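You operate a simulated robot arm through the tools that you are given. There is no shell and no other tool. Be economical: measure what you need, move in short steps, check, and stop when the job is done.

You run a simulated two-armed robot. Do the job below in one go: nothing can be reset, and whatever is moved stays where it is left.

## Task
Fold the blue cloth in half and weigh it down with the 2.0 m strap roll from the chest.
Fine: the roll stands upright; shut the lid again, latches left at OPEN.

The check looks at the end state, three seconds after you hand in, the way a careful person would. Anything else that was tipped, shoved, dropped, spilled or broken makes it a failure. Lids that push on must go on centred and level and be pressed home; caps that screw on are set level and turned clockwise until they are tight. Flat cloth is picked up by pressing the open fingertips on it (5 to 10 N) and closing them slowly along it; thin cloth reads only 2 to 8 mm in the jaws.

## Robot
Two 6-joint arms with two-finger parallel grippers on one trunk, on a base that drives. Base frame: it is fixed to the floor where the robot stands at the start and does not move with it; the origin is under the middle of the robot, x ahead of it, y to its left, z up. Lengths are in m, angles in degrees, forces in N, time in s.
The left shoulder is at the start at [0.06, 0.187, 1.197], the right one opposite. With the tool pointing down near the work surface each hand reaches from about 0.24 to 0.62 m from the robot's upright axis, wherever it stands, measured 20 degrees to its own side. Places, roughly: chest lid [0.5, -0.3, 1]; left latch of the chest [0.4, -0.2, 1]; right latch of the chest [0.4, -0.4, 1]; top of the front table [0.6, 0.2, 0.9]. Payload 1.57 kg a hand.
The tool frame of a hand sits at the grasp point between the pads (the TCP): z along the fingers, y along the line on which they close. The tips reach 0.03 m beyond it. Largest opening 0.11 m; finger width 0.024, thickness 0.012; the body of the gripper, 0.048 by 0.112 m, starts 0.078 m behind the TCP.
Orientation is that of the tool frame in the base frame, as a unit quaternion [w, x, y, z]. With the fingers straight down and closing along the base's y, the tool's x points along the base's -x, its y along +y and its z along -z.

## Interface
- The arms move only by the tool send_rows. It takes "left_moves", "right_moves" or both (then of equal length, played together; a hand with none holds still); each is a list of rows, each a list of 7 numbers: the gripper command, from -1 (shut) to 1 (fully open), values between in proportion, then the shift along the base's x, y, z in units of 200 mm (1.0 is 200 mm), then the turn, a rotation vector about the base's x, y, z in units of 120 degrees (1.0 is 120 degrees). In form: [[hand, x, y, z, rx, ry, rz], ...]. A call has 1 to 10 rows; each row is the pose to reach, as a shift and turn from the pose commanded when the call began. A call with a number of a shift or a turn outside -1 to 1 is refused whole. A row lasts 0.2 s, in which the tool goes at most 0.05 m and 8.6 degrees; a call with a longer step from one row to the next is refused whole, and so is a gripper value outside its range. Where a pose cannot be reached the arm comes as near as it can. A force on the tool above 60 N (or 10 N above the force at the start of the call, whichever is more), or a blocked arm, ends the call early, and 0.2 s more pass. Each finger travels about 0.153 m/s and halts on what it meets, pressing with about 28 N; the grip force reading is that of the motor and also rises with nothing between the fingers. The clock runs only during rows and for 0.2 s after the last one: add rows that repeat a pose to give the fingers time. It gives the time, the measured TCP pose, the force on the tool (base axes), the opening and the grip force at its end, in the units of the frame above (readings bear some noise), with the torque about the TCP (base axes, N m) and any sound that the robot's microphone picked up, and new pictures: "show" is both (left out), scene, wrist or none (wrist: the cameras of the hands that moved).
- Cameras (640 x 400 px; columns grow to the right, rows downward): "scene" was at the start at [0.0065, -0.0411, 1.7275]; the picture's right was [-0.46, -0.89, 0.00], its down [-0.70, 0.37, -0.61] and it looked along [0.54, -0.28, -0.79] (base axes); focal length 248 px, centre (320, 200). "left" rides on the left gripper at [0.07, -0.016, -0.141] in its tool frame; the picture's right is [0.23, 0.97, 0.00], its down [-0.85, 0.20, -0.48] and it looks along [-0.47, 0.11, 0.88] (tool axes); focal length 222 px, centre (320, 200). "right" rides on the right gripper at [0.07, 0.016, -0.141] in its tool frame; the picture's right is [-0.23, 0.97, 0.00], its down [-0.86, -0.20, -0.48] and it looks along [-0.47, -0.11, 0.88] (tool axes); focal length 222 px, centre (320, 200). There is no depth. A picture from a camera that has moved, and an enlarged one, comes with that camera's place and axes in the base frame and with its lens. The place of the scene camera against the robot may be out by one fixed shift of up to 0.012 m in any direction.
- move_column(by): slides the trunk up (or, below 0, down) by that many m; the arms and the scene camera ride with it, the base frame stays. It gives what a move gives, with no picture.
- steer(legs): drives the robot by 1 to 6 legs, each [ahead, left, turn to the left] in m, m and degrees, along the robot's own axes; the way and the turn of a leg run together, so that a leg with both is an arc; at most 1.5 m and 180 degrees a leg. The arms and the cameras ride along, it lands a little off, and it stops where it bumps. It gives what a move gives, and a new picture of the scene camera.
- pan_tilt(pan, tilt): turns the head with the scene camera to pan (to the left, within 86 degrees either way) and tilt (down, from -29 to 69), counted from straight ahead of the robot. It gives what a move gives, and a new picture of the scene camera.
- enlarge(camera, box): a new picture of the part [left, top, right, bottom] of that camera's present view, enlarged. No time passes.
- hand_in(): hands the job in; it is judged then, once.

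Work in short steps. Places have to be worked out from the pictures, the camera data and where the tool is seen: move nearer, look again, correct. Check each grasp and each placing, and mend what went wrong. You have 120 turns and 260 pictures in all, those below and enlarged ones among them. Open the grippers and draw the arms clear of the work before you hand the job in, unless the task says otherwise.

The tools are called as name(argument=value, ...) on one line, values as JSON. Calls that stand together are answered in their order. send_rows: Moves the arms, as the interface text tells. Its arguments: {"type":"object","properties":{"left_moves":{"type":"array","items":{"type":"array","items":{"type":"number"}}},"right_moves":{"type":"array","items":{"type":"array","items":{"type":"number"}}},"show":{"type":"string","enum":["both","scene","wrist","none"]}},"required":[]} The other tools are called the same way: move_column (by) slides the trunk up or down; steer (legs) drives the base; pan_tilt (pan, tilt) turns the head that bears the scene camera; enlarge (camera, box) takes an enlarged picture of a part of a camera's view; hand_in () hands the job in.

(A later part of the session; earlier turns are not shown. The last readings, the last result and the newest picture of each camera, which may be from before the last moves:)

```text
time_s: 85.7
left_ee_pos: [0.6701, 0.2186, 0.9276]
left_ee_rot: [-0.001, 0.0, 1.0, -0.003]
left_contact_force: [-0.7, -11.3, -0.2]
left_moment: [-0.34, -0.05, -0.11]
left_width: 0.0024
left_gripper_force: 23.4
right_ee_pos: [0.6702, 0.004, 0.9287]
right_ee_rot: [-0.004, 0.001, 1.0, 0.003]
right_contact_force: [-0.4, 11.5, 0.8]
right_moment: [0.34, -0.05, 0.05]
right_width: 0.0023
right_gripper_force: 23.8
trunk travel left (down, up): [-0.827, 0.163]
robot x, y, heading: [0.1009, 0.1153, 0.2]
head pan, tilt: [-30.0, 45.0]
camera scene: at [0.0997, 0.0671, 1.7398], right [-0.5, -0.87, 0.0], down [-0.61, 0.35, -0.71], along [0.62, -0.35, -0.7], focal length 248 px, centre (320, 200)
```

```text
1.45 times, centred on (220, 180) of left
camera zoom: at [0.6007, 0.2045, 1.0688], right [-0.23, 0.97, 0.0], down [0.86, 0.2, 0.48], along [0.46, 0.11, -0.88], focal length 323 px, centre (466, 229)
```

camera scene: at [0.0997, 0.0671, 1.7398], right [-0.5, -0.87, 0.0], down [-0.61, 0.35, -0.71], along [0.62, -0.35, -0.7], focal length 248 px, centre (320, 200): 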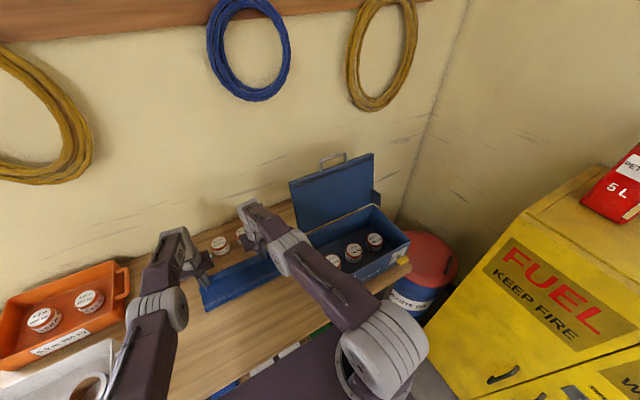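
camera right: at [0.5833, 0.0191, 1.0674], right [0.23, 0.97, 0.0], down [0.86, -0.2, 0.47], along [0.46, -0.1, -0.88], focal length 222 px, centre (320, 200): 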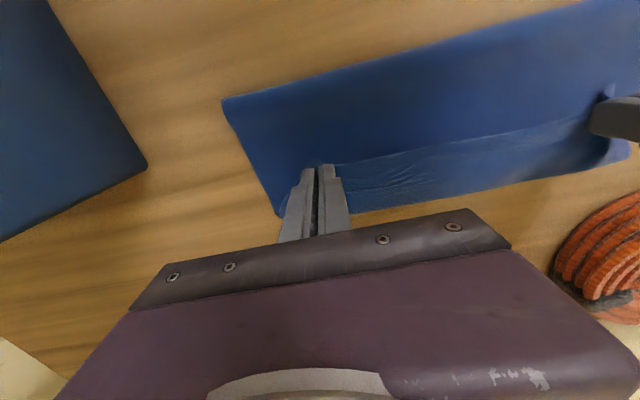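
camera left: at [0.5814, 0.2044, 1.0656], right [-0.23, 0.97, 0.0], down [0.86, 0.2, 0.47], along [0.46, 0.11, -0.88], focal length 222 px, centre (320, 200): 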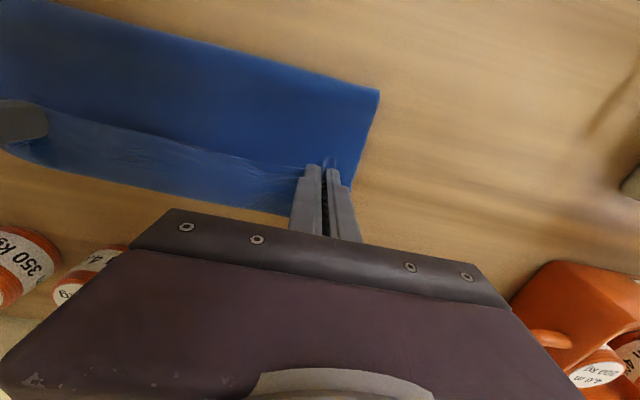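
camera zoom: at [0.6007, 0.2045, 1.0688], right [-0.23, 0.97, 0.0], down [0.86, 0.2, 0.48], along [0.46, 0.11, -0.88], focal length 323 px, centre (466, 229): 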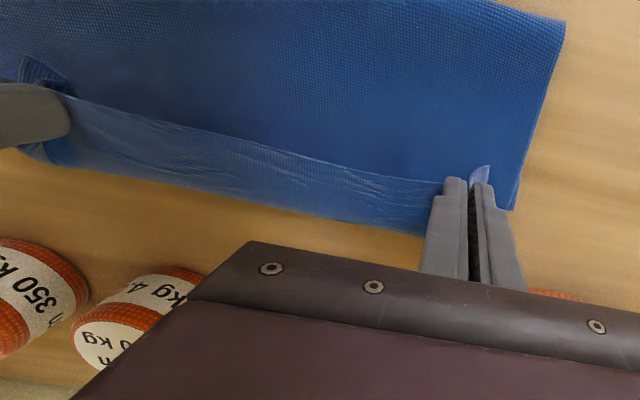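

The edge held by the jaws is at about x 0.66 with some slack curling beyond it; the lower far edge is near 0.69. I go 20 mm further to draw the top layer out.

steer(legs=[[0.022, 0, 0]])

enlarge(camera="right", box=[200, 60, 640, 300])

enlarge(camera="left", box=[0, 60, 440, 300])

```text
time_s: 86.5
left_ee_pos: [0.693, 0.2189, 0.9264]
left_ee_rot: [-0.001, 0.001, 1.0, -0.001]
left_contact_force: [-0.7, -8.5, 0.4]
left_moment: [-0.27, -0.02, -0.08]
left_width: 0.0024
left_gripper_force: 23.5
right_ee_pos: [0.6944, 0.0028, 0.9276]
right_ee_rot: [-0.004, 0.001, 1.0, 0.002]
right_contact_force: [-0.5, 9.2, -0.2]
right_moment: [0.28, -0.03, 0.03]
right_width: 0.0022
right_gripper_force: 23.6
trunk travel left (down, up): [-0.827, 0.163]
robot x, y, heading: [0.1201, 0.1164, 0.1]
head pan, tilt: [-30.0, 45.0]
camera scene: at [0.1244, 0.0671, 1.7398], right [-0.5, -0.87, 0.0], down [-0.61, 0.35, -0.71], along [0.61, -0.35, -0.71], focal length 248 px, centre (320, 200)
```

scene: 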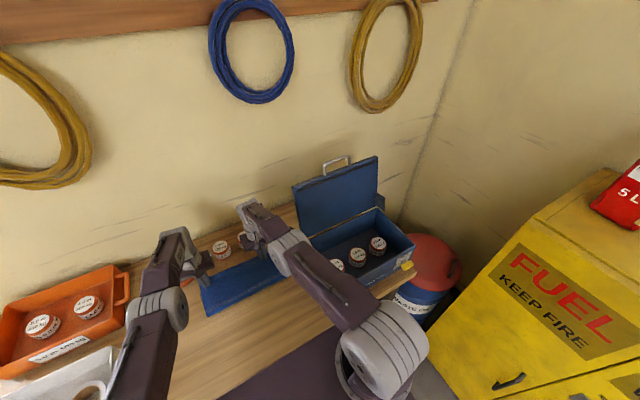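

```text
1.45 times, centred on (420, 180) of right
camera zoom: at [0.6261, 0.0193, 1.0698], right [0.23, 0.97, 0.0], down [0.86, -0.2, 0.47], along [0.46, -0.1, -0.88], focal length 323 px, centre (174, 229)
```

zoom: 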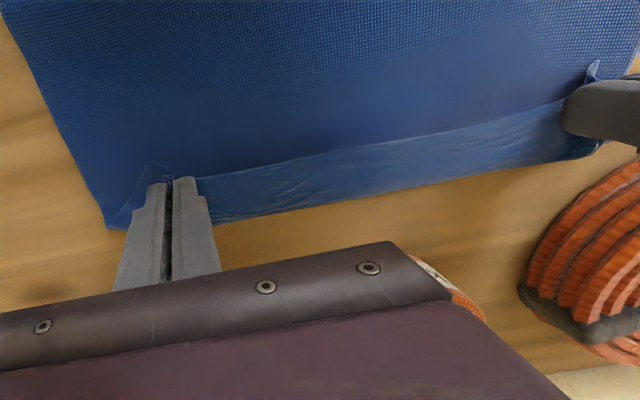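

```text
1.45 times, centred on (220, 180) of left
camera zoom: at [0.6241, 0.2042, 1.068], right [-0.23, 0.97, 0.0], down [0.86, 0.2, 0.47], along [0.46, 0.11, -0.88], focal length 323 px, centre (466, 229)
```

zoom: 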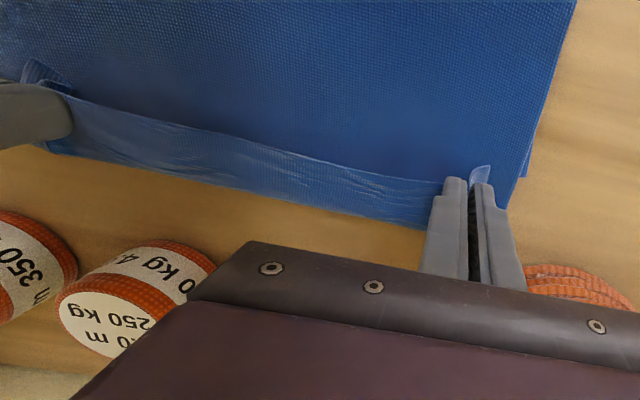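

The lower far edge stayed at ≈0.68, but the fold line was pulled to ≈0.58, so the top half is too long. I bring the hands back to let the cloth lie down again to a fold at ≈0.53, then look.

send_rows(left_moves=[[-1, -0.165, 0, 0.14, 0, 0, 0], [-1, -0.365, 0, 0.27, 0, 0, 0], [-1, -0.59, 0, 0.29, 0, 0, 0], [-1, -0.815, 0, 0.25, 0, 0, 0], [-1, -0.99, 0, 0.15, 0, 0, 0], [-1, -0.99, 0, 0.15, 0, 0, 0]], right_moves=[[-1, -0.165, 0, 0.14, 0, 0, 0], [-1, -0.365, 0, 0.27, 0, 0, 0], [-1, -0.59, 0, 0.29, 0, 0, 0], [-1, -0.815, 0, 0.25, 0, 0, 0], [-1, -0.99, 0, 0.15, 0, 0, 0], [-1, -0.99, 0, 0.15, 0, 0, 0]], show="wrist")

enlarge(camera="scene", box=[150, 200, 330, 330])

```text
time_s: 87.9
left_ee_pos: [0.5, 0.2199, 0.9549]
left_ee_rot: [-0.003, 0.001, 1.0, -0.001]
left_contact_force: [-0.6, -11.3, -0.7]
left_moment: [-0.37, -0.01, -0.1]
left_width: 0.0023
left_gripper_force: 23.9
right_ee_pos: [0.499, 0.0027, 0.955]
right_ee_rot: [-0.006, 0.001, 1.0, 0.003]
right_contact_force: [0.5, 11.4, 0.7]
right_moment: [0.33, 0.03, 0.06]
right_width: 0.002
right_gripper_force: 23.5
trunk travel left (down, up): [-0.827, 0.163]
robot x, y, heading: [0.1187, 0.1137, -0.0]
head pan, tilt: [-30.0, 45.0]
camera right: at [0.4315, 0.0187, 1.0976], right [0.23, 0.97, 0.0], down [0.86, -0.2, 0.47], along [0.46, -0.1, -0.88], focal length 222 px, centre (320, 200)
camera left: at [0.4301, 0.2049, 1.0962], right [-0.23, 0.97, 0.0], down [0.86, 0.2, 0.47], along [0.46, 0.11, -0.88], focal length 222 px, centre (320, 200)
```

right: 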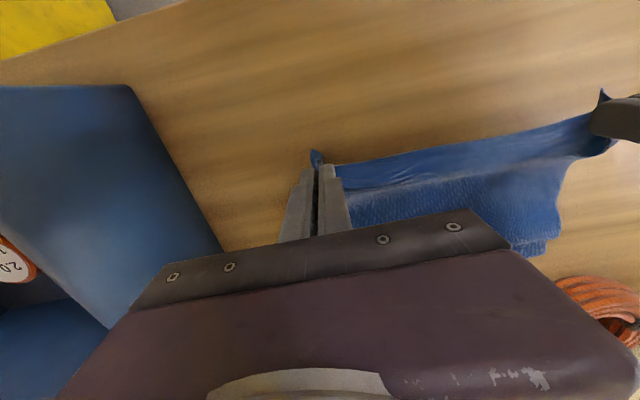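
left: 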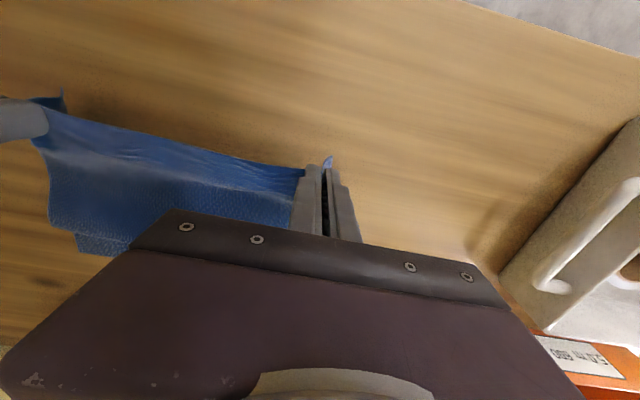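

```text
3.08 times, centred on (240, 265) of scene
camera zoom: at [0.1321, 0.0671, 1.7397], right [-0.5, -0.87, 0.0], down [-0.61, 0.35, -0.71], along [0.61, -0.35, -0.71], focal length 762 px, centre (566, 0)
```

zoom: 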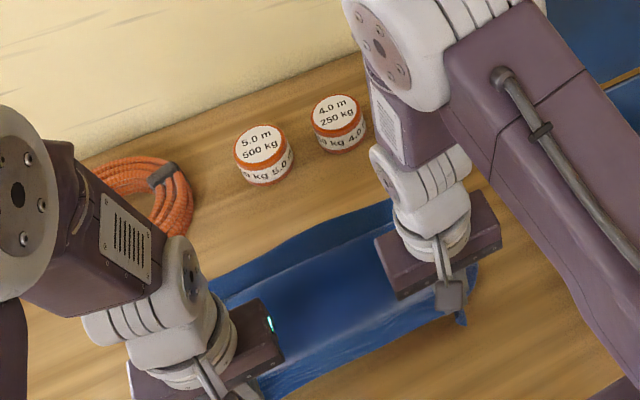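

I relax the side tension slightly, draw back a little further to flatten the lower half, then carry the edge forward lower than before.

send_rows(left_moves=[[-1, -0.15, -0.015, -0.02, 0, 0, 0], [-1, -0.3, -0.02, -0.04, 0, 0, 0], [-1, -0.3, -0.02, -0.02, 0, 0, 0], [-1, -0.2, -0.02, 0.1, 0, 0, 0], [-1, 0, -0.02, 0.2, 0, 0, 0], [-1, 0.2, -0.02, 0.2, 0, 0, 0], [-1, 0.4, -0.02, 0.14, 0, 0, 0], [-1, 0.56, -0.02, 0.02, 0, 0, 0], [-1, 0.68, -0.02, -0.1, 0, 0, 0], [-1, 0.7, -0.02, -0.17, 0, 0, 0]], right_moves=[[-1, -0.15, 0.015, -0.02, 0, 0, 0], [-1, -0.3, 0.02, -0.04, 0, 0, 0], [-1, -0.3, 0.02, -0.02, 0, 0, 0], [-1, -0.2, 0.02, 0.1, 0, 0, 0], [-1, 0, 0.02, 0.2, 0, 0, 0], [-1, 0.2, 0.02, 0.2, 0, 0, 0], [-1, 0.4, 0.02, 0.14, 0, 0, 0], [-1, 0.56, 0.02, 0.02, 0, 0, 0], [-1, 0.68, 0.02, -0.1, 0, 0, 0], [-1, 0.7, 0.02, -0.17, 0, 0, 0]], show="wrist")

enlarge(camera="scene", box=[150, 200, 330, 330])

```text
time_s: 90.1
left_ee_pos: [0.6374, 0.2162, 0.92]
left_ee_rot: [-0.003, -0.001, 1.0, -0.002]
left_contact_force: [0.3, -1.6, 0.5]
left_moment: [0.0, 0.0, 0.01]
left_width: 0.0024
left_gripper_force: 24.0
left hand out of reach, approached as far as the arm can: row 2
right_ee_pos: [0.6378, 0.0067, 0.9196]
right_ee_rot: [-0.006, 0.0, 1.0, 0.004]
right_contact_force: [-0.2, -0.2, 0.4]
right_moment: [0.02, 0.01, -0.02]
right_width: 0.002
right_gripper_force: 23.2
right hand out of reach, approached as far as the arm can: row 2, 3, 4
trunk travel left (down, up): [-0.827, 0.163]
robot x, y, heading: [0.1188, 0.114, -0.0]
head pan, tilt: [-30.0, 45.0]
camera right: at [0.5718, 0.023, 1.0638], right [0.23, 0.97, 0.0], down [0.86, -0.2, 0.47], along [0.46, -0.1, -0.88], focal length 222 px, centre (320, 200)
camera left: at [0.5692, 0.2008, 1.0617], right [-0.23, 0.97, 0.0], down [0.86, 0.2, 0.47], along [0.46, 0.11, -0.88], focal length 222 px, centre (320, 200)
```

right: 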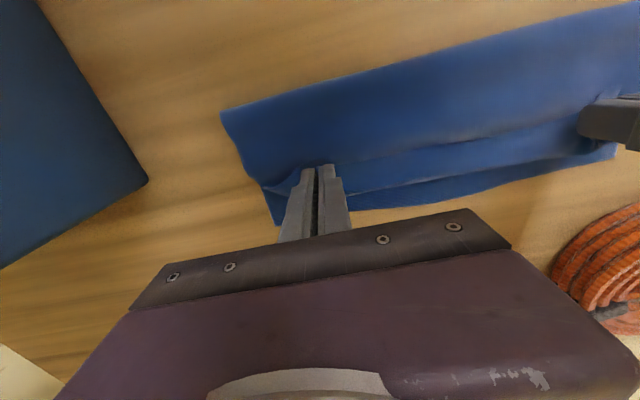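
left: 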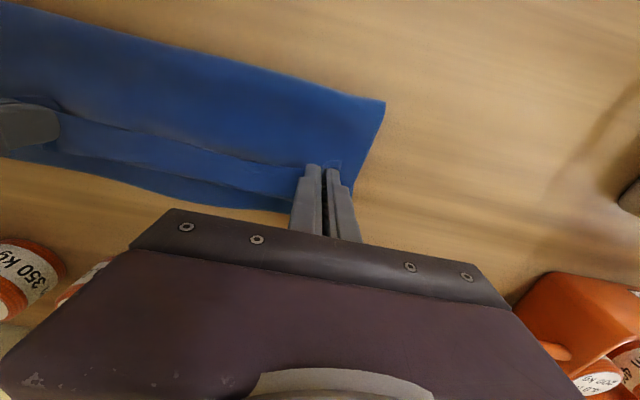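

```text
3.08 times, centred on (240, 265) of scene
camera zoom: at [0.1299, 0.0672, 1.7397], right [-0.5, -0.87, 0.0], down [-0.61, 0.35, -0.71], along [0.61, -0.35, -0.71], focal length 762 px, centre (566, 0)
```

zoom: 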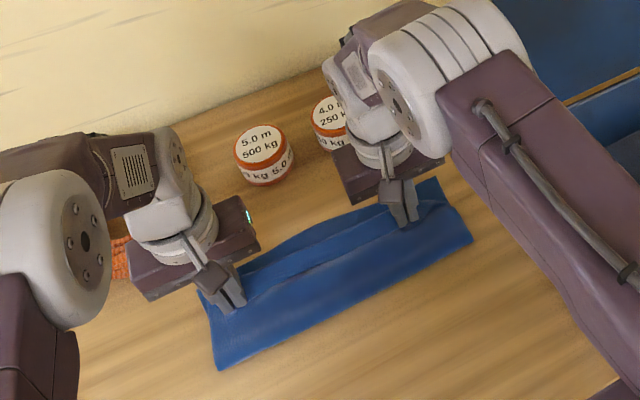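

The cloth seems to have slack bunched near the jaws. I set it down, release and lift clear to see how it really lies.

send_rows(left_moves=[[-1, 0.02, 0, -0.02, 0, 0, 0], [-0.8, 0.02, 0, -0.02, 0, 0, 0], [-0.6, 0.02, 0, -0.02, 0, 0, 0], [-0.6, 0.02, 0, 0.1, 0, 0, 0], [-0.6, 0.02, 0, 0.3, 0, 0, 0], [-0.6, -0.1, 0.1, 0.5, 0, 0, 0], [-0.6, -0.3, 0.2, 0.7, 0, 0, 0], [-0.6, -0.5, 0.3, 0.85, 0, 0, 0]], right_moves=[[-1, 0.02, 0, -0.02, 0, 0, 0], [-0.8, 0.02, 0, -0.02, 0, 0, 0], [-0.6, 0.02, 0, -0.02, 0, 0, 0], [-0.6, 0.02, 0, 0.1, 0, 0, 0], [-0.6, 0.02, 0, 0.3, 0, 0, 0], [-0.6, -0.1, -0.1, 0.5, 0, 0, 0], [-0.6, -0.3, -0.2, 0.7, 0, 0, 0], [-0.6, -0.5, -0.3, 0.85, 0, 0, 0]], show="wrist")

pan_tilt(pan=0, tilt=60)

```text
refused: row 6 steps farther than a row can; nothing moved
```

```text
time_s: 91.0
left_ee_pos: [0.6372, 0.2163, 0.9197]
left_ee_rot: [-0.004, 0.0, 1.0, -0.002]
left_contact_force: [-0.4, 0.1, 0.2]
left_moment: [-0.01, -0.01, 0.0]
left_width: 0.0024
left_gripper_force: 23.9
right_ee_pos: [0.6393, 0.007, 0.9223]
right_ee_rot: [-0.006, 0.001, 1.0, 0.004]
right_contact_force: [0.2, 0.4, -0.2]
right_moment: [-0.03, 0.01, 0.03]
right_width: 0.002
right_gripper_force: 23.5
trunk travel left (down, up): [-0.827, 0.163]
robot x, y, heading: [0.1167, 0.1148, 0.1]
head pan, tilt: [0.0, 60.0]
camera scene: at [0.1267, 0.1076, 1.7202], right [0.0, -1.0, 0.0], down [-0.87, 0.0, -0.5], along [0.5, 0.0, -0.87], focal length 248 px, centre (320, 200)
```

scene: 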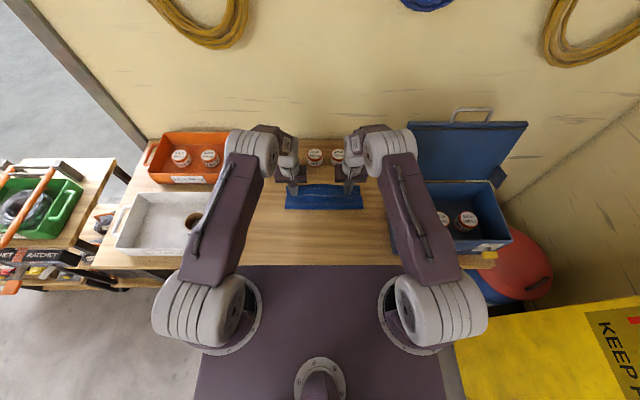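

enlarge(camera="scene", box=[270, 160, 380, 230])

send_rows(left_moves=[[-1, 0.02, 0, -0.02, 0, 0, 0], [-0.8, 0.02, 0, -0.02, 0, 0, 0], [-0.6, 0.02, 0, -0.02, 0, 0, 0], [-0.6, 0.02, 0, 0.1, 0, 0, 0], [-0.6, 0.02, 0, 0.3, 0, 0, 0], [-0.6, -0.05, 0.08, 0.45, 0, 0, 0], [-0.6, -0.2, 0.18, 0.55, 0, 0, 0], [-0.6, -0.4, 0.25, 0.6, 0, 0, 0]], right_moves=[[-1, 0.02, 0, -0.02, 0, 0, 0], [-0.8, 0.02, 0, -0.02, 0, 0, 0], [-0.6, 0.02, 0, -0.02, 0, 0, 0], [-0.6, 0.02, 0, 0.1, 0, 0, 0], [-0.6, 0.02, 0, 0.3, 0, 0, 0], [-0.6, -0.05, -0.08, 0.45, 0, 0, 0], [-0.6, -0.2, -0.18, 0.55, 0, 0, 0], [-0.6, -0.4, -0.25, 0.6, 0, 0, 0]], show="wrist")

enlarge(camera="scene", box=[260, 150, 380, 230])

```text
5.71 times, centred on (325, 195) of scene
camera zoom: at [0.1267, 0.1076, 1.7202], right [0.0, -1.0, 0.0], down [-0.87, 0.0, -0.5], along [0.5, 0.0, -0.87], focal length 1414 px, centre (291, 229)
```

zoom: 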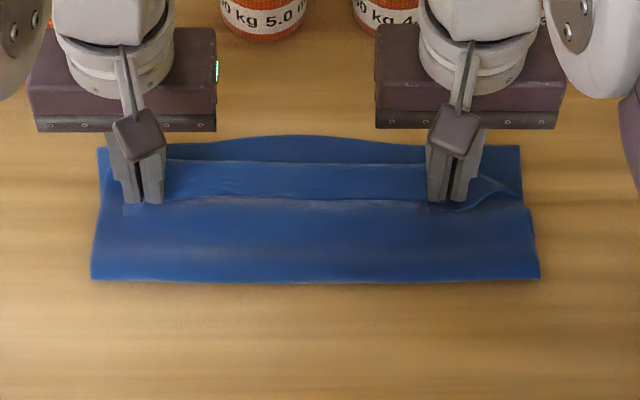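

```text
time_s: 92.8
left_ee_pos: [0.5548, 0.2637, 1.0414]
left_ee_rot: [-0.002, 0.001, 1.0, -0.002]
left_contact_force: [-0.3, 0.3, 1.0]
left_moment: [-0.03, -0.03, -0.02]
left_width: 0.0218
left_gripper_force: 0.0
right_ee_pos: [0.5563, -0.0436, 1.0427]
right_ee_rot: [-0.004, 0.001, 1.0, 0.004]
right_contact_force: [-0.1, -1.4, 1.3]
right_moment: [0.01, -0.04, 0.01]
right_width: 0.0221
right_gripper_force: 0.1
trunk travel left (down, up): [-0.827, 0.163]
robot x, y, heading: [0.122, 0.1139, 0.0]
head pan, tilt: [0.0, 60.0]
camera right: at [0.4882, -0.0283, 1.1847], right [0.23, 0.97, 0.01], down [0.86, -0.2, 0.47], along [0.46, -0.1, -0.88], focal length 222 px, centre (320, 200)
camera left: at [0.485, 0.2495, 1.1834], right [-0.23, 0.97, 0.0], down [0.86, 0.2, 0.47], along [0.46, 0.11, -0.88], focal length 222 px, centre (320, 200)
```

right: 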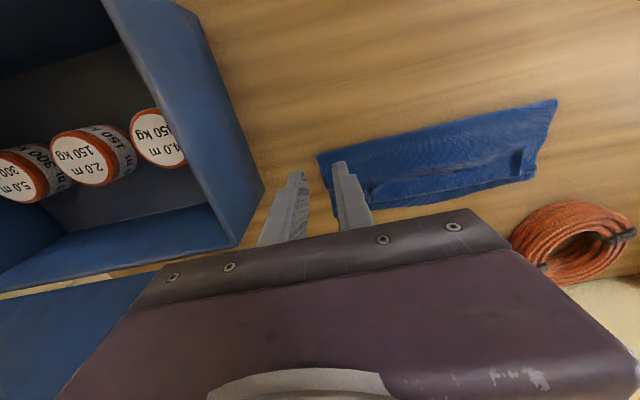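
left: 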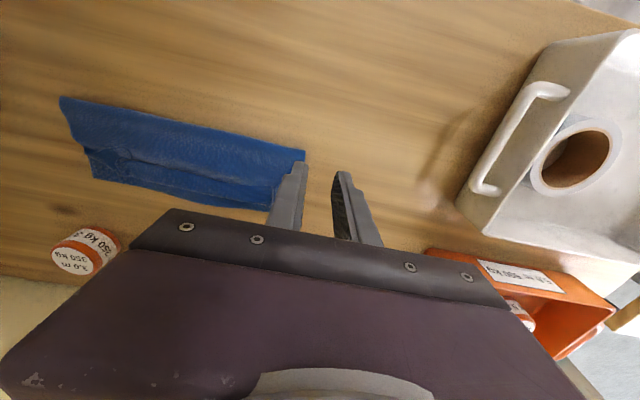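

```text
5.00 times, centred on (320, 190) of scene
camera zoom: at [0.1217, 0.1077, 1.7202], right [0.0, -1.0, 0.0], down [-0.86, 0.0, -0.5], along [0.5, 0.0, -0.86], focal length 1238 px, centre (320, 250)
```

zoom: 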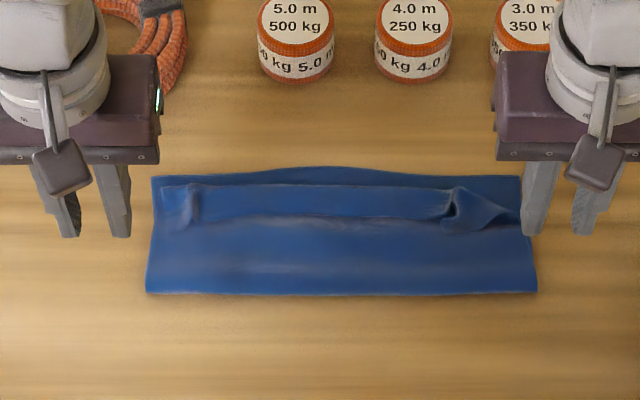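

The cloth lies folded with a margin (~30–40 mm) of the top layer turned back on itself; the edge is at x≈0.633, turn at 0.663, lower edge 0.68. I'll sweep the turned margin outwards with spread fingertips just above the cloth: first lower behind it.

send_rows(left_moves=[[0.3, 0.03, -0.1, -0.1, 0, 0, 0], [0.6, 0.06, -0.2, -0.2, 0, 0, 0], [0.64, 0.1, -0.3, -0.3, 0, 0, 0], [0.64, 0.14, -0.39, -0.4, 0, 0, 0], [0.64, 0.14, -0.39, -0.55, 0, 0, 0], [0.64, 0.14, -0.39, -0.58, 0, 0, 0]], right_moves=[[0.3, 0.03, 0.1, -0.1, 0, 0, 0], [0.6, 0.06, 0.2, -0.2, 0, 0, 0], [0.64, 0.1, 0.3, -0.3, 0, 0, 0], [0.64, 0.14, 0.39, -0.4, 0, 0, 0], [0.64, 0.14, 0.39, -0.55, 0, 0, 0], [0.64, 0.14, 0.39, -0.58, 0, 0, 0]], show="none")

enlarge(camera="scene", box=[260, 150, 380, 230])

```text
time_s: 94.2
left_ee_pos: [0.5864, 0.1869, 0.9249]
left_ee_rot: [-0.004, 0.001, 1.0, -0.002]
left_contact_force: [0.6, 0.4, 0.3]
left_moment: [0.01, 0.0, 0.0]
left_width: 0.0899
left_gripper_force: 0.0
right_ee_pos: [0.5863, 0.0347, 0.9245]
right_ee_rot: [-0.006, 0.0, 1.0, 0.003]
right_contact_force: [0.0, 0.3, 0.5]
right_moment: [-0.01, -0.02, 0.0]
right_width: 0.0902
right_gripper_force: 0.1
trunk travel left (down, up): [-0.827, 0.163]
robot x, y, heading: [0.1164, 0.1168, 0.1]
head pan, tilt: [0.0, 60.0]
```

```text
5.00 times, centred on (320, 190) of scene
camera zoom: at [0.1264, 0.1078, 1.7202], right [0.0, -1.0, 0.0], down [-0.87, 0.0, -0.5], along [0.5, 0.0, -0.87], focal length 1238 px, centre (320, 250)
```

zoom: 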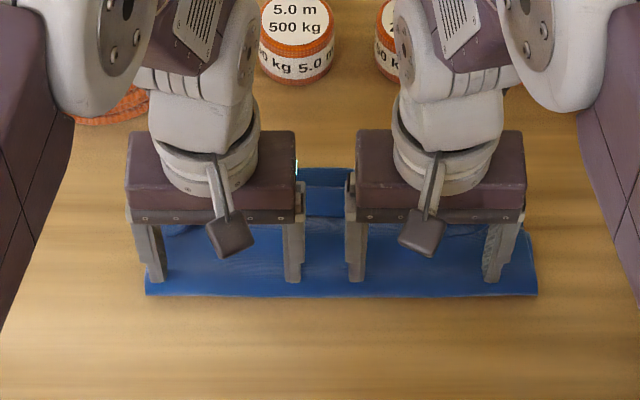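

Fingertips are behind the turned edge. I lower 6 mm and sweep ahead to x ≈ 0.70.

send_rows(left_moves=[[0.64, 0.05, 0, -0.03, 0, 0, 0], [0.64, 0.14, 0, -0.03, 0, 0, 0], [0.64, 0.23, 0, -0.03, 0, 0, 0], [0.64, 0.32, 0, -0.03, 0, 0, 0], [0.64, 0.41, 0, -0.03, 0, 0, 0], [0.64, 0.5, 0, -0.02, 0, 0, 0], [0.64, 0.56, 0, 0, 0, 0, 0], [0.64, 0.56, 0, 0.15, 0, 0, 0], [0.64, 0.4, 0.1, 0.35, 0, 0, 0], [0.64, 0.2, 0.2, 0.45, 0, 0, 0]], right_moves=[[0.64, 0.05, 0, -0.03, 0, 0, 0], [0.64, 0.14, 0, -0.03, 0, 0, 0], [0.64, 0.23, 0, -0.03, 0, 0, 0], [0.64, 0.32, 0, -0.03, 0, 0, 0], [0.64, 0.41, 0, -0.03, 0, 0, 0], [0.64, 0.5, 0, -0.02, 0, 0, 0], [0.64, 0.56, 0, 0, 0, 0, 0], [0.64, 0.56, 0, 0.15, 0, 0, 0], [0.64, 0.4, -0.1, 0.35, 0, 0, 0], [0.64, 0.2, -0.2, 0.45, 0, 0, 0]], show="none")

enlarge(camera="scene", box=[260, 150, 380, 230])

enlarge(camera="left", box=[0, 40, 400, 290])

```text
refused: row 9 steps farther than a row can; nothing moved
```

```text
5.00 times, centred on (320, 190) of scene
camera zoom: at [0.1264, 0.1078, 1.7202], right [0.0, -1.0, 0.0], down [-0.87, 0.0, -0.5], along [0.5, 0.0, -0.87], focal length 1238 px, centre (320, 250)
```

zoom: 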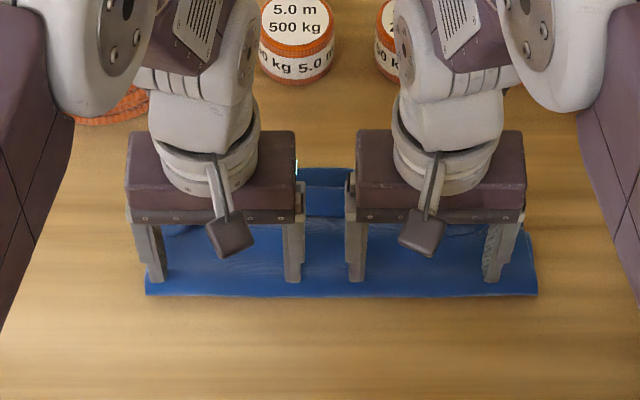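

```text
1.60 times, centred on (200, 165) of left
camera zoom: at [0.5177, 0.1717, 1.066], right [-0.23, 0.97, 0.0], down [0.86, 0.2, 0.47], along [0.46, 0.11, -0.88], focal length 355 px, centre (512, 256)
```

zoom: 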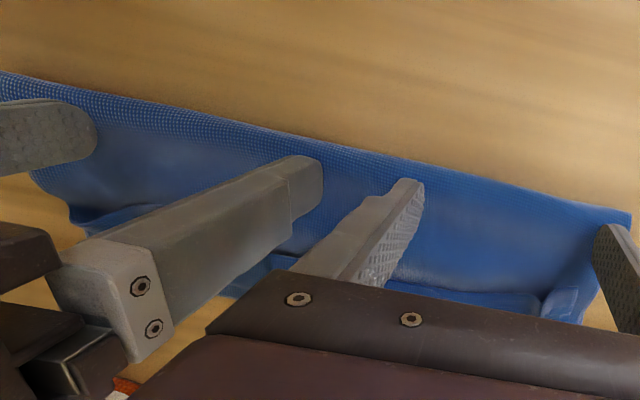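

The last rows were too long a step; I resend with shorter ones.

send_rows(left_moves=[[0.64, 0.05, 0, -0.03, 0, 0, 0], [0.64, 0.14, 0, -0.03, 0, 0, 0], [0.64, 0.23, 0, -0.03, 0, 0, 0], [0.64, 0.32, 0, -0.03, 0, 0, 0], [0.64, 0.41, 0, -0.03, 0, 0, 0], [0.64, 0.5, 0, -0.02, 0, 0, 0], [0.64, 0.56, 0, 0, 0, 0, 0], [0.64, 0.56, 0, 0.15, 0, 0, 0], [0.64, 0.45, 0.05, 0.32, 0, 0, 0], [0.64, 0.3, 0.1, 0.48, 0, 0, 0]], right_moves=[[0.64, 0.05, 0, -0.03, 0, 0, 0], [0.64, 0.14, 0, -0.03, 0, 0, 0], [0.64, 0.23, 0, -0.03, 0, 0, 0], [0.64, 0.32, 0, -0.03, 0, 0, 0], [0.64, 0.41, 0, -0.03, 0, 0, 0], [0.64, 0.5, 0, -0.02, 0, 0, 0], [0.64, 0.56, 0, 0, 0, 0, 0], [0.64, 0.56, 0, 0.15, 0, 0, 0], [0.64, 0.45, -0.05, 0.32, 0, 0, 0], [0.64, 0.3, -0.1, 0.48, 0, 0, 0]], show="none")

enlarge(camera="scene", box=[260, 150, 380, 230])

enlarge(camera="left", box=[0, 40, 400, 290])

```text
time_s: 96.4
left_ee_pos: [0.6444, 0.2071, 1.0223]
left_ee_rot: [-0.002, 0.001, 1.0, -0.002]
left_contact_force: [-0.1, 0.5, -0.5]
left_moment: [-0.03, -0.02, 0.0]
left_width: 0.0903
left_gripper_force: 0.0
left hand out of reach, approached as far as the arm can: row 7
right_ee_pos: [0.6992, 0.0304, 0.9963]
right_ee_rot: [-0.007, 0.001, 1.0, 0.003]
right_contact_force: [-0.1, -0.6, 1.1]
right_moment: [0.0, -0.04, -0.03]
right_width: 0.0905
right_gripper_force: 0.1
right hand out of reach, approached as far as the arm can: row 7, 9, 10
trunk travel left (down, up): [-0.827, 0.163]
robot x, y, heading: [0.116, 0.1108, -0.0]
head pan, tilt: [0.0, 60.0]
```

```text
5.00 times, centred on (320, 190) of scene
camera zoom: at [0.1234, 0.1084, 1.7201], right [0.0, -1.0, 0.0], down [-0.87, 0.0, -0.5], along [0.5, 0.0, -0.87], focal length 1238 px, centre (320, 250)
```

zoom: 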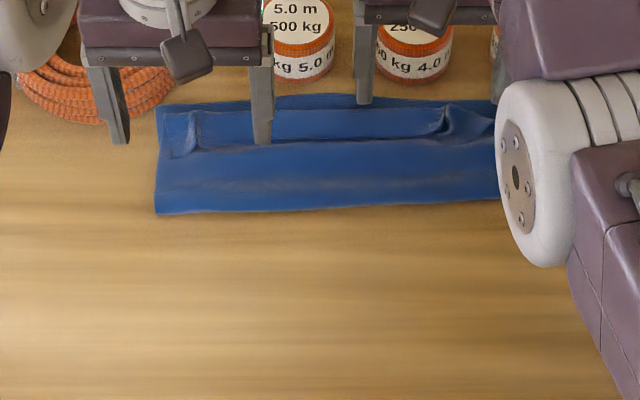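

```text
1.60 times, centred on (200, 165) of left
camera zoom: at [0.5753, 0.1925, 1.1632], right [-0.23, 0.97, 0.0], down [0.86, 0.2, 0.47], along [0.46, 0.1, -0.88], focal length 355 px, centre (512, 256)
```

zoom: 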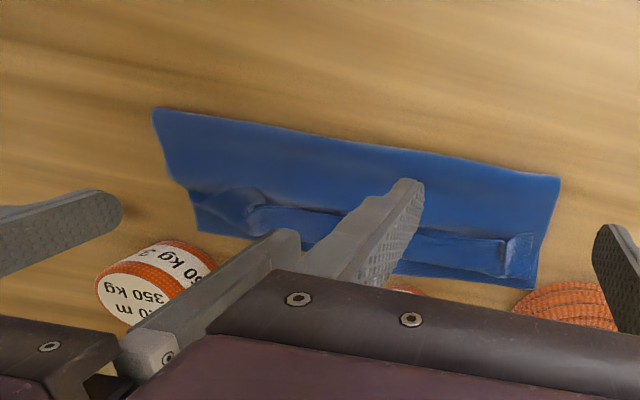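

The sweep slid the whole folded cloth ~70 mm away instead of unrolling the margin; nothing else was touched. I'll pinch both layers at the fold and drag it back toward me, which also straightens it. First position both hands over the fold.

send_rows(left_moves=[[0, 0.01, 0, 0, 0, 0, 0], [-0.4, 0.02, -0.02, -0.1, 0, 0, 0], [-0.4, 0.02, -0.035, -0.25, 0, 0, 0], [-0.4, 0.02, -0.035, -0.4, 0, 0, 0], [-0.4, 0.02, -0.035, -0.5, 0, 0, 0], [-0.4, 0.02, -0.035, -0.5, 0, 0, 0]], right_moves=[[0, -0.1, 0, 0.05, 0, 0, 0], [-0.4, -0.22, -0.02, 0, 0, 0, 0], [-0.4, -0.22, -0.05, -0.15, 0, 0, 0], [-0.4, -0.22, -0.05, -0.28, 0, 0, 0], [-0.4, -0.22, -0.05, -0.37, 0, 0, 0], [-0.4, -0.22, -0.05, -0.37, 0, 0, 0]], show="none")

enlarge(camera="scene", box=[260, 150, 380, 230])

enlarge(camera="left", box=[0, 40, 400, 290])

```text
time_s: 97.8
left_ee_pos: [0.6502, 0.2008, 0.9195]
left_ee_rot: [-0.004, 0.0, 1.0, -0.002]
left_contact_force: [-0.1, 0.8, -1.1]
left_moment: [0.01, 0.04, 0.01]
left_width: 0.0329
left_gripper_force: 0.0
right_ee_pos: [0.6865, 0.025, 0.9141]
right_ee_rot: [-0.006, 0.001, 1.0, 0.003]
right_contact_force: [0.8, -0.5, 1.2]
right_moment: [0.0, -0.02, 0.01]
right_width: 0.0327
right_gripper_force: 0.1
right hand out of reach, approached as far as the arm can: row 1, 2, 3, 4, 5, 6
trunk travel left (down, up): [-0.827, 0.163]
robot x, y, heading: [0.1243, 0.1151, 0.0]
head pan, tilt: [0.0, 60.0]
```

```text
5.00 times, centred on (320, 190) of scene
camera zoom: at [0.126, 0.1077, 1.7202], right [0.0, -1.0, 0.0], down [-0.87, 0.0, -0.5], along [0.5, 0.0, -0.87], focal length 1238 px, centre (320, 250)
```

zoom: 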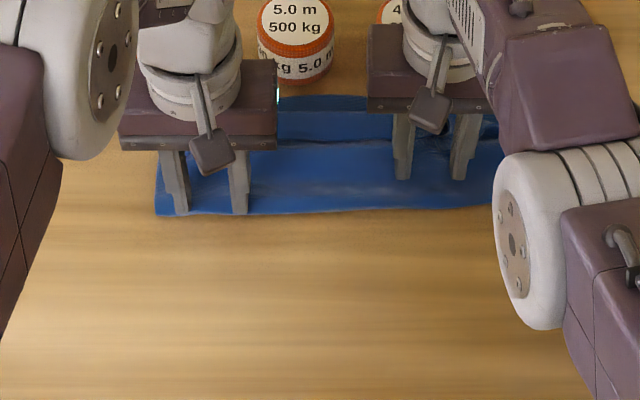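

```text
1.60 times, centred on (200, 165) of left
camera zoom: at [0.5814, 0.1854, 1.062], right [-0.23, 0.97, 0.0], down [0.86, 0.2, 0.47], along [0.46, 0.11, -0.88], focal length 355 px, centre (512, 256)
```

zoom: 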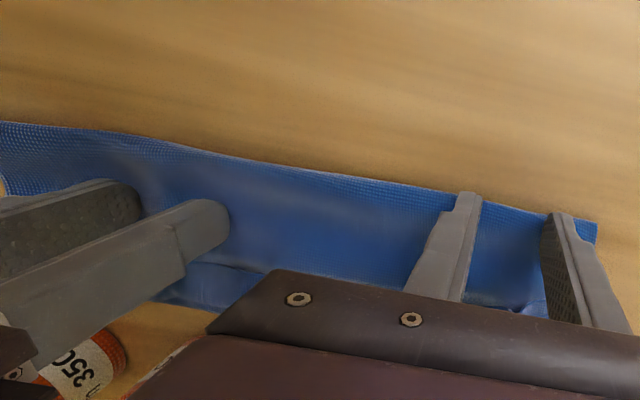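

The right arm is in an awkward stretch. I lift it and bring it back to x ≈ 0.60 in the air to regain freedom.

send_rows(right_moves=[[-0.4, 0, 0, 0.15, 0, 0, 0], [-0.4, 0, 0, 0.35, 0, 0, 0], [-0.4, -0.1, 0, 0.5, 0, 0, 0], [-0.4, -0.25, 0, 0.6, 0, 0, 0], [-0.4, -0.4, 0, 0.65, 0, 0, 0], [-0.4, -0.55, 0, 0.65, 0, 0, 0], [-0.4, -0.7, 0, 0.65, 0, 0, 0]], show="scene")

```text
time_s: 99.4
left_ee_pos: [0.6496, 0.2008, 0.9214]
left_ee_rot: [-0.004, 0.0, 1.0, -0.002]
left_contact_force: [0.3, -0.6, -0.6]
left_moment: [0.01, 0.02, 0.0]
left_width: 0.033
left_gripper_force: 0.1
right_ee_pos: [0.7014, 0.0392, 1.0234]
right_ee_rot: [-0.007, 0.001, 1.0, 0.004]
right_contact_force: [0.0, 0.2, -0.3]
right_moment: [0.02, -0.01, 0.02]
right_width: 0.0327
right_gripper_force: 0.0
right hand out of reach, approached as far as the arm can: row 1, 2, 3, 4, 5, 6, 7
trunk travel left (down, up): [-0.827, 0.163]
robot x, y, heading: [0.118, 0.1118, -0.2]
head pan, tilt: [0.0, 60.0]
camera scene: at [0.1265, 0.1078, 1.7202], right [0.0, -1.0, 0.0], down [-0.87, 0.0, -0.5], along [0.5, 0.0, -0.87], focal length 248 px, centre (320, 200)
```

scene: 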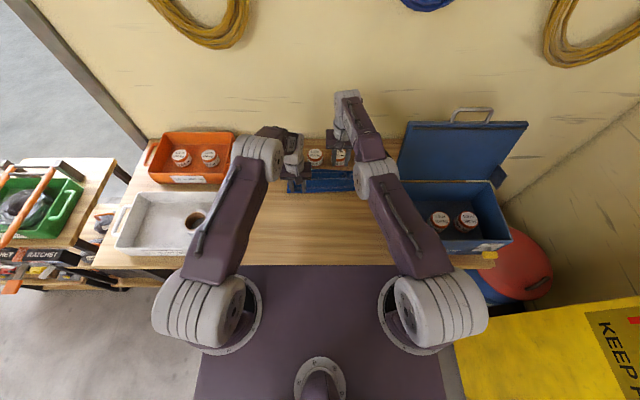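

send_rows(right_moves=[[-0.4, -0.05, -0.1, 0.1, 0, 0, 0], [-0.4, -0.1, -0.2, 0.2, 0, 0, 0], [-0.4, -0.15, -0.3, 0.3, 0, 0, 0], [-0.4, -0.2, -0.4, 0.4, 0, 0, 0], [-0.4, -0.3, -0.5, 0.5, 0, 0, 0], [-0.4, -0.4, -0.6, 0.6, 0, 0, 0], [-0.4, -0.5, -0.7, 0.7, 0, 0, 0], [-0.4, -0.6, -0.8, 0.8, 0, 0, 0]], show="scene")

```text
time_s: 101.2
left_ee_pos: [0.6492, 0.1999, 0.9221]
left_ee_rot: [-0.002, -0.001, 1.0, -0.001]
left_contact_force: [-0.6, 0.3, -0.5]
left_moment: [0.02, 0.01, 0.01]
left_width: 0.0332
left_gripper_force: 0.1
right_ee_pos: [0.6703, -0.0915, 1.2383]
right_ee_rot: [-0.028, 0.001, 1.0, 0.005]
right_contact_force: [-0.7, -0.5, -0.1]
right_moment: [0.02, -0.04, -0.02]
right_width: 0.033
right_gripper_force: 0.0
right hand out of reach, approached as far as the arm can: row 1, 2, 3, 4, 5, 6, 7, 8
trunk travel left (down, up): [-0.827, 0.163]
robot x, y, heading: [0.1183, 0.1132, -0.1]
head pan, tilt: [0.0, 60.0]
camera scene: at [0.1234, 0.1067, 1.7202], right [0.0, -1.0, 0.0], down [-0.87, 0.0, -0.5], along [0.5, 0.0, -0.87], focal length 248 px, centre (320, 200)
```

scene: 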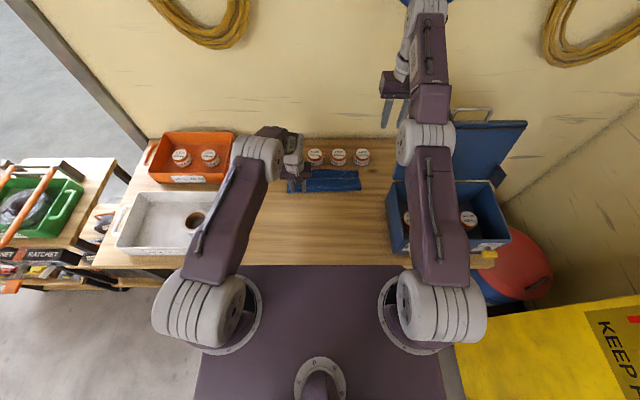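

The arm is stuck straight. I'll raise it high and pitch the hand forward while pulling back, as worked before.

send_rows(right_moves=[[-0.4, -0.02, -0.05, 0.15, 0, -0.06, 0], [-0.4, -0.05, -0.1, 0.3, 0, -0.12, 0], [-0.4, -0.1, -0.15, 0.45, 0, -0.18, 0], [-0.4, -0.2, -0.2, 0.6, 0, -0.24, 0], [-0.4, -0.35, -0.25, 0.7, 0, -0.3, 0], [-0.4, -0.5, -0.3, 0.8, 0, -0.3, 0], [-0.4, -0.65, -0.3, 0.9, 0, -0.3, 0], [-0.4, -0.8, -0.3, 0.9, 0, -0.3, 0], [-0.4, -1.0, -0.3, 0.9, 0, -0.3, 0]], show="scene")

```text
time_s: 103.2
left_ee_pos: [0.6512, 0.2011, 0.9208]
left_ee_rot: [-0.003, -0.001, 1.0, -0.003]
left_contact_force: [-0.1, 0.6, 0.4]
left_moment: [-0.01, -0.03, 0.0]
left_width: 0.0332
left_gripper_force: 0.1
right_ee_pos: [0.5689, -0.1777, 1.5631]
right_ee_rot: [0.3, 0.0, 0.954, 0.005]
right_contact_force: [0.2, 1.2, 0.0]
right_moment: [-0.01, 0.01, -0.01]
right_width: 0.0329
right_gripper_force: 0.1
right hand out of reach, approached as far as the arm can: row 1, 2, 3, 4, 5, 6, 7, 8, 9
trunk travel left (down, up): [-0.827, 0.163]
robot x, y, heading: [0.1187, 0.1167, 0.1]
head pan, tilt: [0.0, 60.0]
camera scene: at [0.1261, 0.1079, 1.7202], right [0.0, -1.0, 0.0], down [-0.87, 0.0, -0.5], along [0.5, 0.0, -0.87], focal length 248 px, centre (320, 200)
```

scene: 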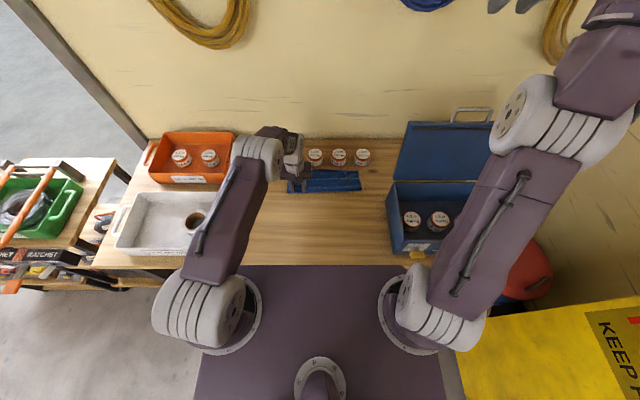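

Better; the elbow is coming out. I continue retracting and re-level the hand.

send_rows(right_moves=[[-0.4, -0.15, -0.05, 0, 0, 0, 0], [-0.4, -0.3, -0.1, 0, 0, 0, 0], [-0.4, -0.45, -0.15, -0.05, 0, 0.04, 0], [-0.4, -0.6, -0.2, -0.1, 0, 0.1, 0], [-0.4, -0.7, -0.2, -0.2, 0, 0.16, 0], [-0.4, -0.8, -0.2, -0.3, 0, 0.22, 0], [-0.4, -0.85, -0.2, -0.4, 0, 0.29, 0], [-0.4, -0.85, -0.2, -0.5, 0, 0.29, 0], [-0.4, -0.85, -0.2, -0.6, 0, 0.29, 0]], show="scene")

```text
time_s: 105.2
left_ee_pos: [0.649, 0.2008, 0.9209]
left_ee_rot: [-0.004, -0.001, 1.0, -0.003]
left_contact_force: [0.4, 0.1, -0.1]
left_moment: [-0.02, 0.01, -0.05]
left_width: 0.033
left_gripper_force: 0.0
right_ee_pos: [0.393, -0.2182, 1.4433]
right_ee_rot: [0.005, 0.001, 1.0, 0.003]
right_contact_force: [0.8, 0.0, -0.1]
right_moment: [-0.01, -0.03, 0.0]
right_width: 0.0331
right_gripper_force: 0.1
right hand out of reach, approached as far as the arm can: row 1, 2, 7
trunk travel left (down, up): [-0.827, 0.163]
robot x, y, heading: [0.1166, 0.1162, 0.3]
head pan, tilt: [0.0, 60.0]
camera scene: at [0.1244, 0.1088, 1.7202], right [0.0, -1.0, 0.0], down [-0.87, 0.0, -0.5], along [0.5, 0.0, -0.87], focal length 248 px, centre (320, 200)
```

scene: 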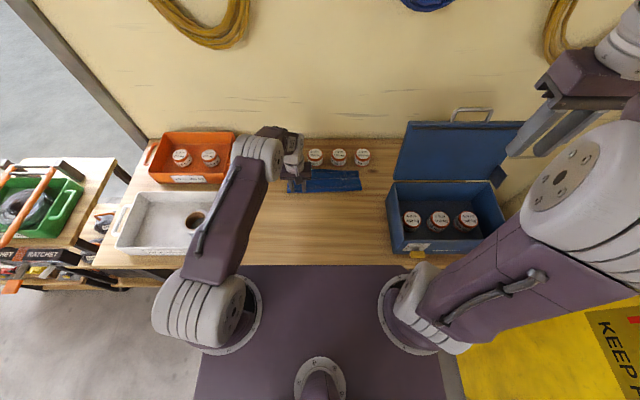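

Right arm is free again. I raise the left hand, drive ahead 0.04 m for more reach margin, and bring the right hand over the cloth.

send_rows(left_moves=[[-0.4, -0.1, 0, 0.15, 0, 0, 0], [-0.4, -0.2, 0, 0.3, 0, 0, 0], [-0.4, -0.2, 0, 0.3, 0, 0, 0], [-0.4, -0.2, 0, 0.3, 0, 0, 0], [-0.4, -0.2, 0, 0.3, 0, 0, 0], [-0.4, -0.2, 0, 0.3, 0, 0, 0], [-0.4, -0.2, 0, 0.3, 0, 0, 0], [-0.4, -0.2, 0, 0.3, 0, 0, 0]], right_moves=[[-0.4, 0.1, 0.15, -0.1, 0, 0, 0], [-0.4, 0.2, 0.3, -0.2, 0, 0, 0], [-0.4, 0.3, 0.45, -0.3, 0, 0, 0], [-0.4, 0.4, 0.6, -0.4, 0, 0, 0], [-0.4, 0.5, 0.75, -0.5, 0, 0, 0], [-0.4, 0.6, 0.9, -0.6, 0, 0, 0], [-0.4, 0.7, 1.0, -0.75, 0, 0, 0], [-0.4, 0.8, 1.0, -0.9, 0, 0, 0]], show="none")

steer(legs=[[0.04, 0, 0]])

enlarge(camera="scene", box=[250, 150, 390, 240])

```text
time_s: 107.0
left_ee_pos: [0.6104, 0.1998, 0.9784]
left_ee_rot: [-0.004, -0.001, 1.0, -0.002]
left_contact_force: [0.7, 0.1, 0.4]
left_moment: [0.0, 0.01, 0.02]
left_width: 0.033
left_gripper_force: 0.1
right_ee_pos: [0.5556, -0.02, 1.2611]
right_ee_rot: [0.004, 0.001, 1.0, 0.003]
right_contact_force: [0.1, 0.3, -0.9]
right_moment: [0.03, -0.02, -0.04]
right_width: 0.0329
right_gripper_force: 0.0
trunk travel left (down, up): [-0.827, 0.163]
robot x, y, heading: [0.1195, 0.115, -0.0]
head pan, tilt: [0.0, 60.0]
```

```text
time_s: 107.9
left_ee_pos: [0.6421, 0.1998, 0.9841]
left_ee_rot: [0.0, 0.0, 1.0, -0.001]
left_contact_force: [0.1, -0.4, -0.3]
left_moment: [-0.03, -0.09, 0.0]
left_width: 0.0327
left_gripper_force: 0.1
right_ee_pos: [0.5864, -0.0196, 1.2646]
right_ee_rot: [0.009, 0.001, 1.0, 0.003]
right_contact_force: [-0.5, -1.1, 0.7]
right_moment: [-0.02, -0.05, 0.02]
right_width: 0.033
right_gripper_force: 0.0
trunk travel left (down, up): [-0.827, 0.163]
robot x, y, heading: [0.1577, 0.1128, -0.3]
head pan, tilt: [0.0, 60.0]
camera scene: at [0.1539, 0.1078, 1.7203], right [0.0, -1.0, 0.0], down [-0.86, 0.0, -0.51], along [0.51, 0.0, -0.86], focal length 248 px, centre (320, 200)
```

scene: 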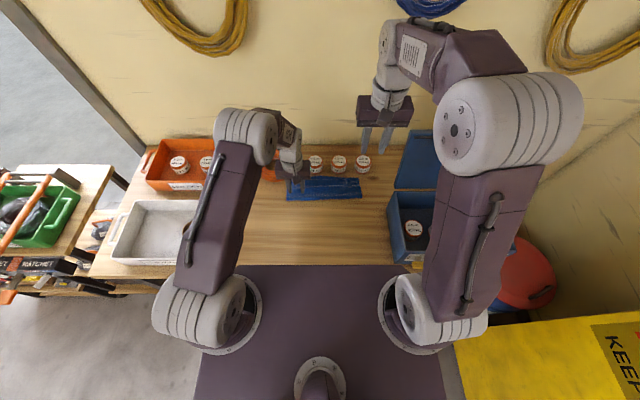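

```text
4.44 times, centred on (320, 195) of scene
camera zoom: at [0.1539, 0.1078, 1.7203], right [0.0, -1.0, 0.0], down [-0.86, 0.0, -0.51], along [0.51, 0.0, -0.86], focal length 1100 px, centre (320, 222)
```

zoom: 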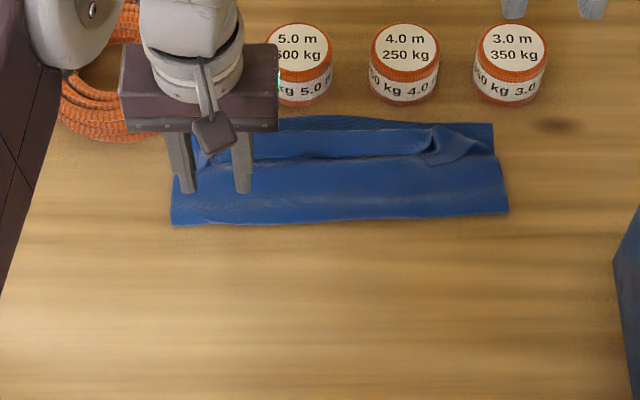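

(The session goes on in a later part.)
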